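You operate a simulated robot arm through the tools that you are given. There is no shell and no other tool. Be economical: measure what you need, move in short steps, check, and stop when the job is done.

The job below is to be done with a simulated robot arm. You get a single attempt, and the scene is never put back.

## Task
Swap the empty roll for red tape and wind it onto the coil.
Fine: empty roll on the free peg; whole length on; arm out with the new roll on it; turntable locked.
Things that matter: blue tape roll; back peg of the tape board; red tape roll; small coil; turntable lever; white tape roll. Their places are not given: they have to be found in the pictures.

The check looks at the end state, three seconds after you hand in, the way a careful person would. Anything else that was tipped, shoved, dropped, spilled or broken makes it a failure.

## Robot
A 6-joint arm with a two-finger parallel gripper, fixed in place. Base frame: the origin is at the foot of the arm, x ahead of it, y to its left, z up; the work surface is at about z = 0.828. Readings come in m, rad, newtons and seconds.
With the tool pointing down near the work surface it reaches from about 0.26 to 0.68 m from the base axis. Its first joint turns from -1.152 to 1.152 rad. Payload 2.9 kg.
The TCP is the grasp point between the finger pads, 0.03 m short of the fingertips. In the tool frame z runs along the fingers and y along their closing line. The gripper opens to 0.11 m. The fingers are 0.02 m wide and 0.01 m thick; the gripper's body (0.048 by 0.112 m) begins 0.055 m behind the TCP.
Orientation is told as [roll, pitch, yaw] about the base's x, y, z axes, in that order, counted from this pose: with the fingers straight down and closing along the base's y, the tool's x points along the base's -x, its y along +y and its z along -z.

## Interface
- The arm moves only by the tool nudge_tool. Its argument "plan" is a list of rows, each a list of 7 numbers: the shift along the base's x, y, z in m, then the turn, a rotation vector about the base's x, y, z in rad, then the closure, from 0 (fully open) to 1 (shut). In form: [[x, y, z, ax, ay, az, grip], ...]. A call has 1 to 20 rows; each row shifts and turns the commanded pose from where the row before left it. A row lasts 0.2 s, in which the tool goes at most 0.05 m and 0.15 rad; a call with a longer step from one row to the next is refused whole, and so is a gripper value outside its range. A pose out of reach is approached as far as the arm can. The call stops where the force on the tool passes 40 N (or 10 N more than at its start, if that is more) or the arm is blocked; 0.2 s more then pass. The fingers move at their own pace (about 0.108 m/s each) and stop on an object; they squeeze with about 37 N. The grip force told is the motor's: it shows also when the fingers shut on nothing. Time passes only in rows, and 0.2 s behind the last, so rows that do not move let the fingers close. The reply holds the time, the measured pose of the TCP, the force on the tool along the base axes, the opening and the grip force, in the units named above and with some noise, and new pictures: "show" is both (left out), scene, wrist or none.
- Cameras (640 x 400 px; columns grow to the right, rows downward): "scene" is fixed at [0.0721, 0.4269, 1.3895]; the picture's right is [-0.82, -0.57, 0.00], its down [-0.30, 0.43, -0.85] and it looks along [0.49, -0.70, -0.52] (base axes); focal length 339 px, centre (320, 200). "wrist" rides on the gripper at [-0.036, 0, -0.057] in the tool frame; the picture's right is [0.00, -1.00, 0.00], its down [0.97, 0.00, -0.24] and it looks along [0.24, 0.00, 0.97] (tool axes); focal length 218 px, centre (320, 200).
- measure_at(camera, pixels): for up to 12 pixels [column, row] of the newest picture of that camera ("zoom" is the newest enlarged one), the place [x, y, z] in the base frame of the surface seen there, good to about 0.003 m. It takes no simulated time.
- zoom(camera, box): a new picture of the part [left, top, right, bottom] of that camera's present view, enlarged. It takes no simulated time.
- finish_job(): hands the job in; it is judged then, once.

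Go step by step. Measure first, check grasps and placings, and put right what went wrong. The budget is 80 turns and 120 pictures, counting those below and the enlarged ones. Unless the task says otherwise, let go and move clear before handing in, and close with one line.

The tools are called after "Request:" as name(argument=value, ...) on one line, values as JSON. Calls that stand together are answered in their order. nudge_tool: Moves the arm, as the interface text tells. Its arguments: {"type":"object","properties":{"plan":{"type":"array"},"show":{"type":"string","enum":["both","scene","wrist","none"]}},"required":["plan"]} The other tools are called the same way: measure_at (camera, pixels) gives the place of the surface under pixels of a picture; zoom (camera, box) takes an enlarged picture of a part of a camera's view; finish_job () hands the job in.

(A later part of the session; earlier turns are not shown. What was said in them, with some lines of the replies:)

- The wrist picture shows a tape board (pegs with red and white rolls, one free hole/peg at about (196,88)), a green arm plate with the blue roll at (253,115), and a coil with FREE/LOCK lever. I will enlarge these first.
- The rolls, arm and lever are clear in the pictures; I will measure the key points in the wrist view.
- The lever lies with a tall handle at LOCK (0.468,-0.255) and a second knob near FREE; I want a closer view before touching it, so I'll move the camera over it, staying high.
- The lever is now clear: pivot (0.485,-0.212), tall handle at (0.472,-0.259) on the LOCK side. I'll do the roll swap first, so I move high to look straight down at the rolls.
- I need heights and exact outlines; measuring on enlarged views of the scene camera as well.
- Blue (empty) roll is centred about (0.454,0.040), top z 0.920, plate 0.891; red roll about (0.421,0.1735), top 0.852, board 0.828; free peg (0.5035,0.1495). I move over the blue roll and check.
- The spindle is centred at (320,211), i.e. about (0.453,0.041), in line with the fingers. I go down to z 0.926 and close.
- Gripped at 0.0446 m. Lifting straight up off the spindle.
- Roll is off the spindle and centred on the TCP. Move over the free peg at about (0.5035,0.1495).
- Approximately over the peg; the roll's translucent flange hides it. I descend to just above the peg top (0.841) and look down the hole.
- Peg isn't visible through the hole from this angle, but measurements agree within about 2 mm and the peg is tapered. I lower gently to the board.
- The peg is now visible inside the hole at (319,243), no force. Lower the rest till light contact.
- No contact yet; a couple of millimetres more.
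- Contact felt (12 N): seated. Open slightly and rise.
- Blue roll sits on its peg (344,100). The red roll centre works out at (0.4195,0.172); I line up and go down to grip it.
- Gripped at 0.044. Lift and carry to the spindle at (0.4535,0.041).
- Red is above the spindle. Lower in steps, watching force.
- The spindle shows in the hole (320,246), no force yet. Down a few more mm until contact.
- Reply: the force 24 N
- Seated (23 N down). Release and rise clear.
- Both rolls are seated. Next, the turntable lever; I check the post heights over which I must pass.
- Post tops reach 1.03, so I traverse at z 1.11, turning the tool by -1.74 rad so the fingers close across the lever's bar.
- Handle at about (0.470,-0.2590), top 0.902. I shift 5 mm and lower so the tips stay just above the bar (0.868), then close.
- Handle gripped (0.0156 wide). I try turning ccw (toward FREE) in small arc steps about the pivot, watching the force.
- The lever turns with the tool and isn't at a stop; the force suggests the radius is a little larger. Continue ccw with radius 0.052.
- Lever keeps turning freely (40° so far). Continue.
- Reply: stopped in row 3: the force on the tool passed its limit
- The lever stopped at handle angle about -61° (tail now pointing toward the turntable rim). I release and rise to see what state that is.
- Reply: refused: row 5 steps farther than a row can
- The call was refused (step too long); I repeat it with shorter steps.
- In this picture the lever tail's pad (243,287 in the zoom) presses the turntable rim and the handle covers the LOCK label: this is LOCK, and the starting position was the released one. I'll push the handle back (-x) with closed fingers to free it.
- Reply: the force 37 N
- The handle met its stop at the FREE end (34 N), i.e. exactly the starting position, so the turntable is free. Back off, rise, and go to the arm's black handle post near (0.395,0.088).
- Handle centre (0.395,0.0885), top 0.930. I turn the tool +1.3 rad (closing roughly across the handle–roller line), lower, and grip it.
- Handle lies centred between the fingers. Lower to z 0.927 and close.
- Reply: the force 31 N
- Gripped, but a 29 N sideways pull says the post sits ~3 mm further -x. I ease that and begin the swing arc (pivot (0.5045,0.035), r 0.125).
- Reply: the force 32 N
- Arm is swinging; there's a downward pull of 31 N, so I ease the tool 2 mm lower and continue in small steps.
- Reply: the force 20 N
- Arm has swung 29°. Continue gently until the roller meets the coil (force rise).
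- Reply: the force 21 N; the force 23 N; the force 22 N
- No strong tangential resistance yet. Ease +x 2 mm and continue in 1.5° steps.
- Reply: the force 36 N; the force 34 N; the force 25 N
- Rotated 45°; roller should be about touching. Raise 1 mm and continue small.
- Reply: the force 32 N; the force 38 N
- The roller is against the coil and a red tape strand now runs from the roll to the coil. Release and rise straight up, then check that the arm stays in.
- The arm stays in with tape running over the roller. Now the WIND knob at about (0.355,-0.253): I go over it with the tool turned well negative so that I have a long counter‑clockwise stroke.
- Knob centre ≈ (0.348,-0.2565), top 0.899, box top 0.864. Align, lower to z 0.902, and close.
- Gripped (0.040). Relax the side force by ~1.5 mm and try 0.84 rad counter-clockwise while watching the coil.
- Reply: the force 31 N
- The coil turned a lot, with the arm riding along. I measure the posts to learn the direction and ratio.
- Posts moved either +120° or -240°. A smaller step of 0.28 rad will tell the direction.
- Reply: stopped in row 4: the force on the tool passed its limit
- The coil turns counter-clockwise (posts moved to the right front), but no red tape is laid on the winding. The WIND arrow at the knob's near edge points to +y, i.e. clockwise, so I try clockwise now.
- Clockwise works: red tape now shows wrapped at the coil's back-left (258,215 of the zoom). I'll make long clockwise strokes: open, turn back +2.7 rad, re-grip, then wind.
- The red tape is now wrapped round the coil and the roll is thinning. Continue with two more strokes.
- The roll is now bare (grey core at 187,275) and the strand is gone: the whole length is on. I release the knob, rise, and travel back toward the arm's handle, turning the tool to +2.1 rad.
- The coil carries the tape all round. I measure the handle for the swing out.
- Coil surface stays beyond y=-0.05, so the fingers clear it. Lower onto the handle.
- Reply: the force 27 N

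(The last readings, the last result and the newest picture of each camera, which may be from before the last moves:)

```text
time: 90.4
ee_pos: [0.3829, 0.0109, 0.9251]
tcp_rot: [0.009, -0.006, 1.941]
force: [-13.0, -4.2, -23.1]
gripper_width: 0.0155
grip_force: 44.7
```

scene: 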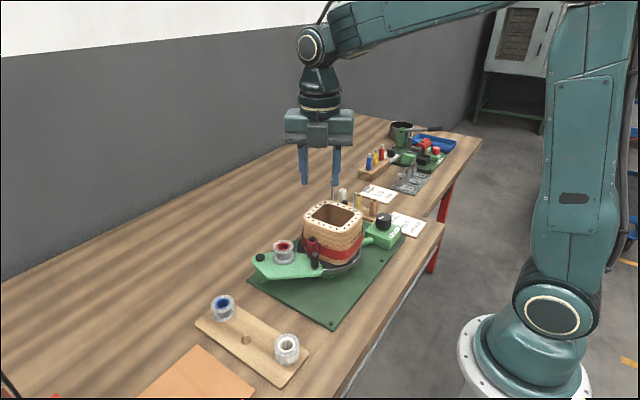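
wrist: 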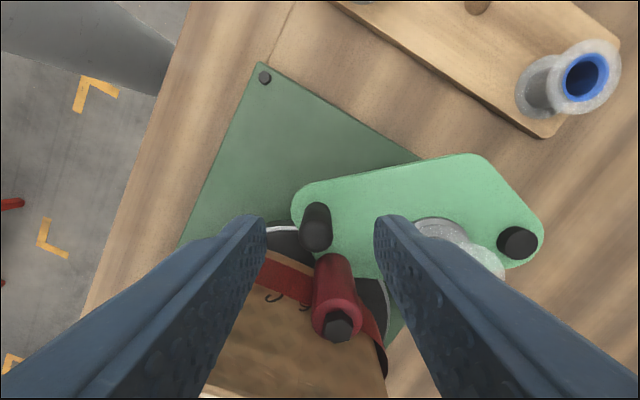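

Arm follows. Continue the swing out, easing the small residual forces.

Request:
nudge_tool(plan=[[-0.0025, 0.0085, -0.001, 0, 0, -0.07, 0.95], [-0.0009, 0.0086, 0, 0, 0, -0.07, 0.95], [-0.0003, 0.0086, 0, 0, 0, -0.07, 0.95], [0.0003, 0.0086, 0, 0, 0, -0.07, 0.95], [0, 0, 0, 0, 0, 0, 0.95]], show="none")

Request:
nudge_tool(plan=[[0.0009, 0.0086, 0, 0, 0, -0.07, 0.95], [0.0015, 0.0085, 0, 0, 0, -0.07, 0.95], [0, 0, 0, 0, 0, 0, 0.95]], show="scene")

```text
time: 91.2
ee_pos: [0.3804, 0.0344, 0.9257]
tcp_rot: [0.003, -0.005, 1.745]
force: [0.1, 0.4, -5.3]
gripper_width: 0.0156
grip_force: 45.2
stopped in row 4: the force on the tool passed its limit (the readings are from after the stop); the commanded pose is now the measured one
```

```text
time: 92.0
ee_pos: [0.3812, 0.0518, 0.9263]
tcp_rot: [0.007, -0.006, 1.601]
force: [-4.5, -1.3, 0.1]
gripper_width: 0.0151
grip_force: 45.2
```

scene: 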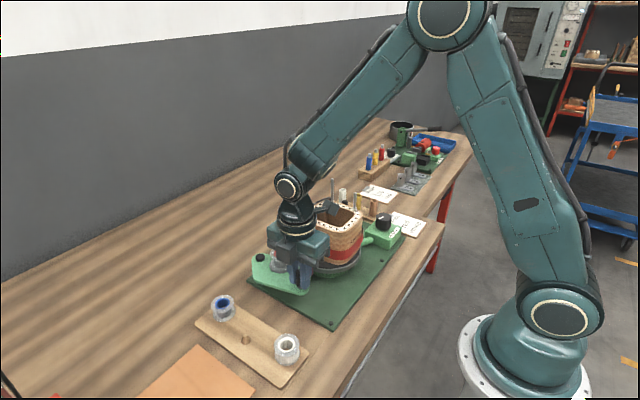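

About 17° left to its original out position.

Request:
nudge_tool(plan=[[0.0015, 0.0085, 0, 0, 0, -0.07, 0.95], [0.0021, 0.0083, 0, 0, 0, -0.07, 0.95], [0, 0, 0, 0, 0, 0, 0.95]], show="none")

Request:
nudge_tool(plan=[[0.0026, 0.0082, 0, 0, 0, -0.07, 0.95], [0.0033, 0.008, 0, 0, 0, -0.07, 0.95], [0, 0, 0, 0, 0, 0, 0.95]], show="none")

```text
time: 92.8
ee_pos: [0.3855, 0.0698, 0.927]
tcp_rot: [0.005, -0.004, 1.461]
force: [-4.5, 1.5, -5.4]
gripper_width: 0.0155
grip_force: 45.4
```

```text
time: 93.6
ee_pos: [0.3913, 0.0855, 0.9269]
tcp_rot: [0.005, -0.006, 1.321]
force: [-7.0, 4.8, 3.3]
gripper_width: 0.0153
grip_force: 45.0
```

Request:
nudge_tool(plan=[[0.0013, 0.0035, 0, 0, 0, -0.03, 0.95], [0, 0, 0, 0, 0, 0, 0.95], [0, 0, 0, 0, 0, 0, 0.6], [0, 0, 0, 0, 0, 0, 0.6], [0, 0, 0.03, 0, 0, 0, 0.6], [0, 0, 0.045, 0, 0, -0.145, 0.6], [0, 0, 0.045, 0, 0, -0.145, 0.6], [0, 0, 0.045, 0, 0, -0.145, 0.6], [0, 0, 0.03, 0, 0, -0.145, 0.6], [0, 0, 0, 0, 0, -0.145, 0.6], [0, 0, 0, 0, 0, -0.145, 0.6], [0, 0, 0, 0, 0, -0.145, 0.6], [0, 0, 0, 0, 0, -0.145, 0.6], [0, 0, 0, 0, 0, -0.13, 0.6], [0, 0, 0, 0, 0, 0, 0.6]], show="both")

Request:
zoom(camera="scene", box=[230, 180, 410, 310])

```text
time: 96.8
ee_pos: [0.3939, 0.0877, 1.1215]
tcp_rot: [0.004, -0.005, 0.0]
force: [-0.5, 0.0, -0.4]
gripper_width: 0.0439
grip_force: 0.1
```

scene: 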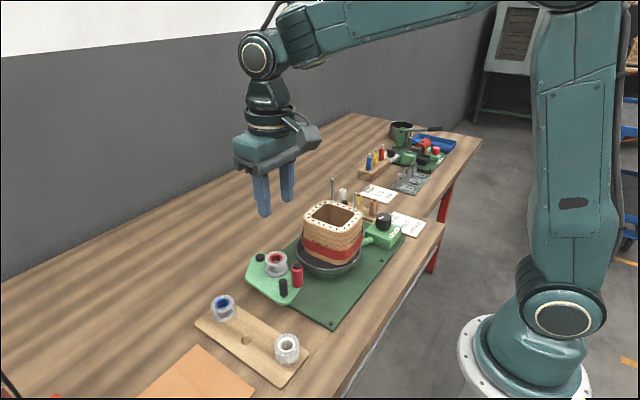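
wrist: 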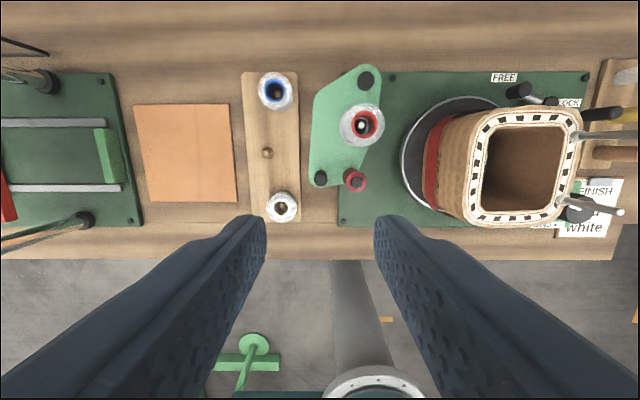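

```text
3.08 times, centred on (320, 245) of scene
```

zoom: 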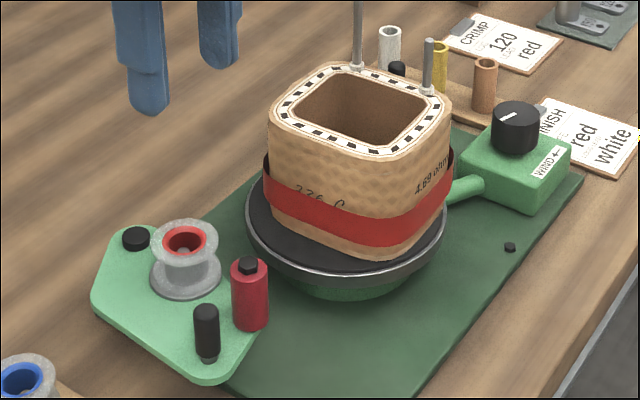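

Arm is out with the new roll on it, tape all on. Last: lock. I go to the -x side of the lever handle with closed fingers, then push +x.

Request:
nudge_tool(plan=[[0.0055, -0.044, 0.008, 0, 0, 0, 1], [0.0055, -0.044, 0, 0, 0, 0, 1], [0.0055, -0.044, 0, 0, 0, 0, 1], [0.0055, -0.044, 0, 0, 0, 0, 1], [0.0055, -0.044, 0, 0, 0, 0, 1], [0.0055, -0.044, 0, 0, 0, 0, 1], [0.0055, -0.044, 0, 0, 0, 0, 1], [0.0055, -0.044, 0, 0, 0, 0, 1], [0, 0, -0.045, 0, 0, 0, 1], [0, 0, -0.045, 0, 0, 0, 1], [0, 0, -0.045, 0, 0, 0, 1], [0, 0, 0, 0, 0, 0, 1]], show="both")

```text
time: 99.4
ee_pos: [0.4372, -0.2634, 0.9926]
tcp_rot: [0.004, -0.004, 0.002]
force: [-0.4, -0.2, -0.1]
gripper_width: 0.0
grip_force: 37.1
```

scene: 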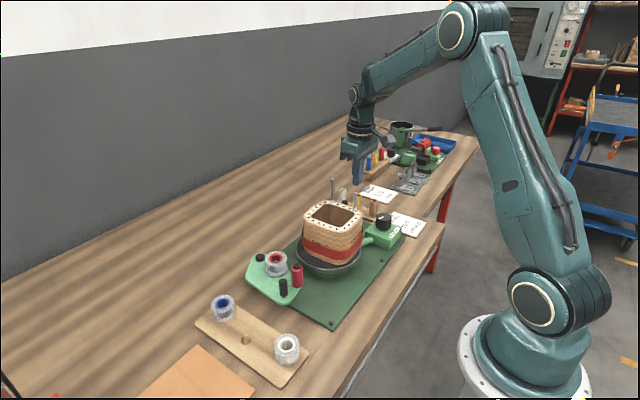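
wrist: 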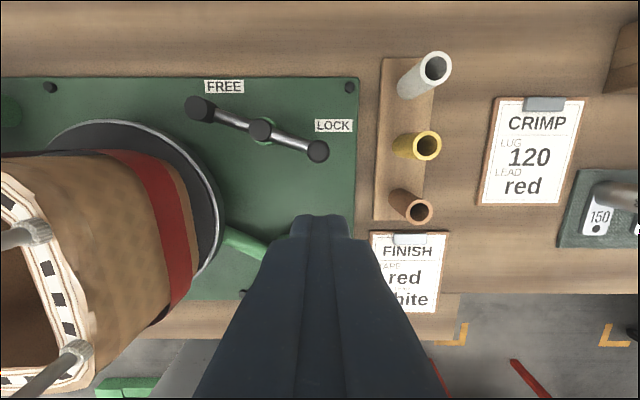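

Aligned in front of the handle (318,152). Descend and push +x until it meets the stop.

Request:
nudge_tool(plan=[[0, 0, -0.045, 0, 0, 0, 1], [0, 0, -0.047, 0, 0, 0, 1], [0.01, 0, 0, 0, 0, 0, 1], [0.01, 0, 0, 0, 0, 0, 1], [0.01, 0, 0, 0, 0, 0, 1], [0.01, 0, 0, 0, 0, 0, 1], [0.008, 0, 0, 0, 0, 0, 1], [0.005, 0, 0, 0, 0, 0, 1], [0.003, 0, 0, 0, 0, 0, 1], [0.003, 0, 0, 0, 0, 0, 1], [0.003, 0, 0, 0, 0, 0, 1], [0.003, 0, 0, 0, 0, 0, 1]], show="wrist")

```text
time: 101.9
ee_pos: [0.4944, -0.2644, 0.9024]
tcp_rot: [0.011, 0.01, -0.004]
force: [-9.7, 1.3, 7.9]
gripper_width: 0.0
grip_force: 37.2
stopped in row 12: the force on the tool passed its limit (the readings are from after the stop); the commanded pose is now the measured one
```

wrist: 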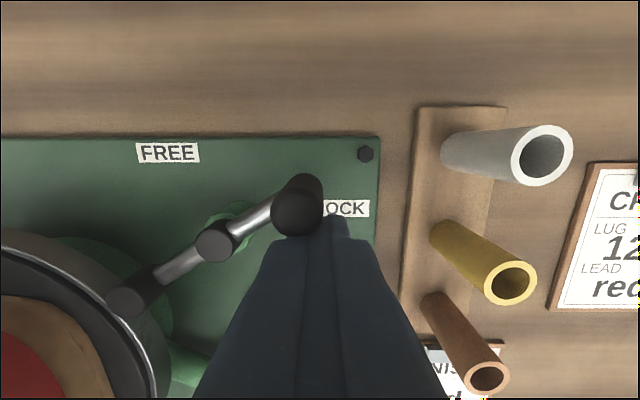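

The lever hit its stop (40 N) with the tail pad on the turntable rim (128,300). Back off, rise, and check.

Request:
nudge_tool(plan=[[-0.015, 0, 0, 0, 0, 0, 1], [-0.01, 0, 0, 0, 0, 0, 1], [0, 0, 0.045, 0, 0, 0, 1], [0, 0, 0.045, 0, 0, 0, 1], [0, 0, 0.045, 0, 0, 0, 1], [0, 0, 0.045, 0, 0, 0, 1], [0.03, 0.01, 0.02, 0, 0, 0, 0.6], [0.03, 0.01, 0, 0, 0, 0, 0.6], [0, 0, 0, 0, 0, 0, 0.6]], show="both")

Request:
zoom(camera="wrist", box=[220, 130, 400, 250])

Request:
zoom(camera="scene", box=[190, 190, 410, 370])

```text
time: 103.9
ee_pos: [0.5295, -0.2456, 1.1004]
tcp_rot: [0.01, 0.009, -0.003]
force: [-0.3, 0.1, -0.6]
gripper_width: 0.0438
grip_force: 0.1
```

scene: 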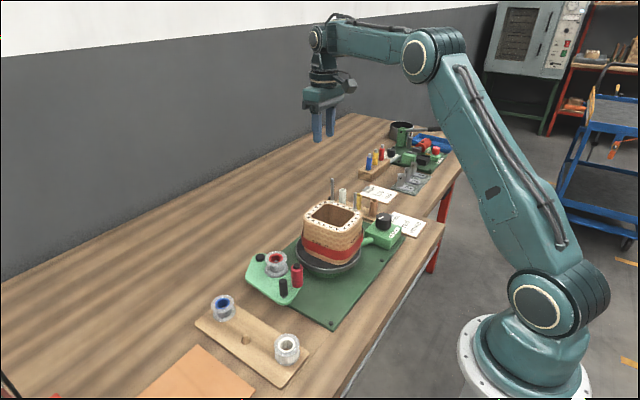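
wrist: 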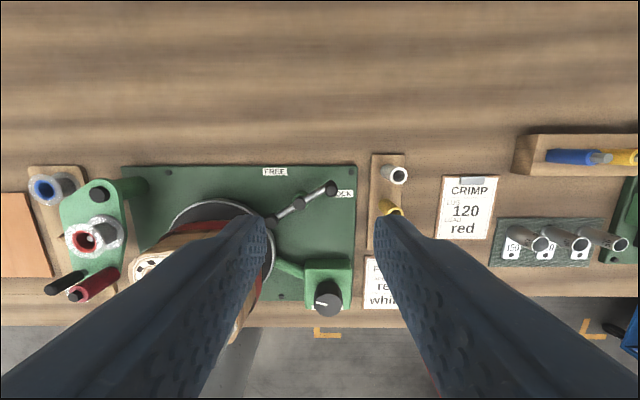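

```text
3.33 times, centred on (310, 190) of wrist
```

zoom: 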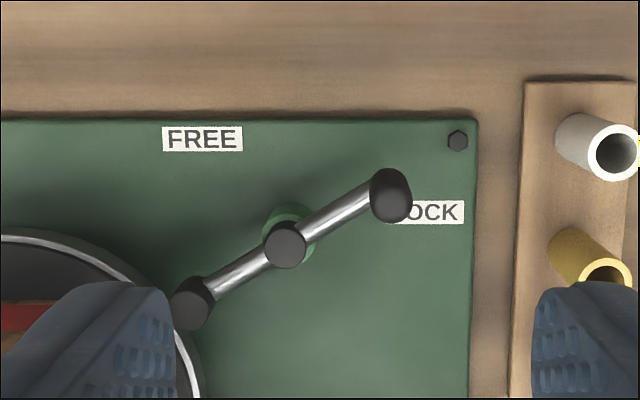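

```text
2.22 times, centred on (300, 280) of scene
```

zoom: 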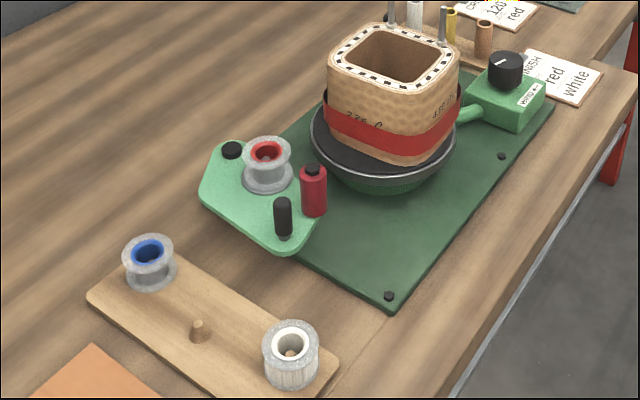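

The pictures show everything in place. The blue empty roll is on the back peg, the red tape is on the coil with its roll bare on the arm, the arm is out, and the lever is on LOCK with its pad against the rim. I'm handing the job in.

Request:
finish_job()

```text
The job is handed in.
```

I swapped the rolls, wound the whole red tape onto the coil, swung the arm back out with the red roll still on it, locked the turntable and handed the job in; I haven't seen the check's result.
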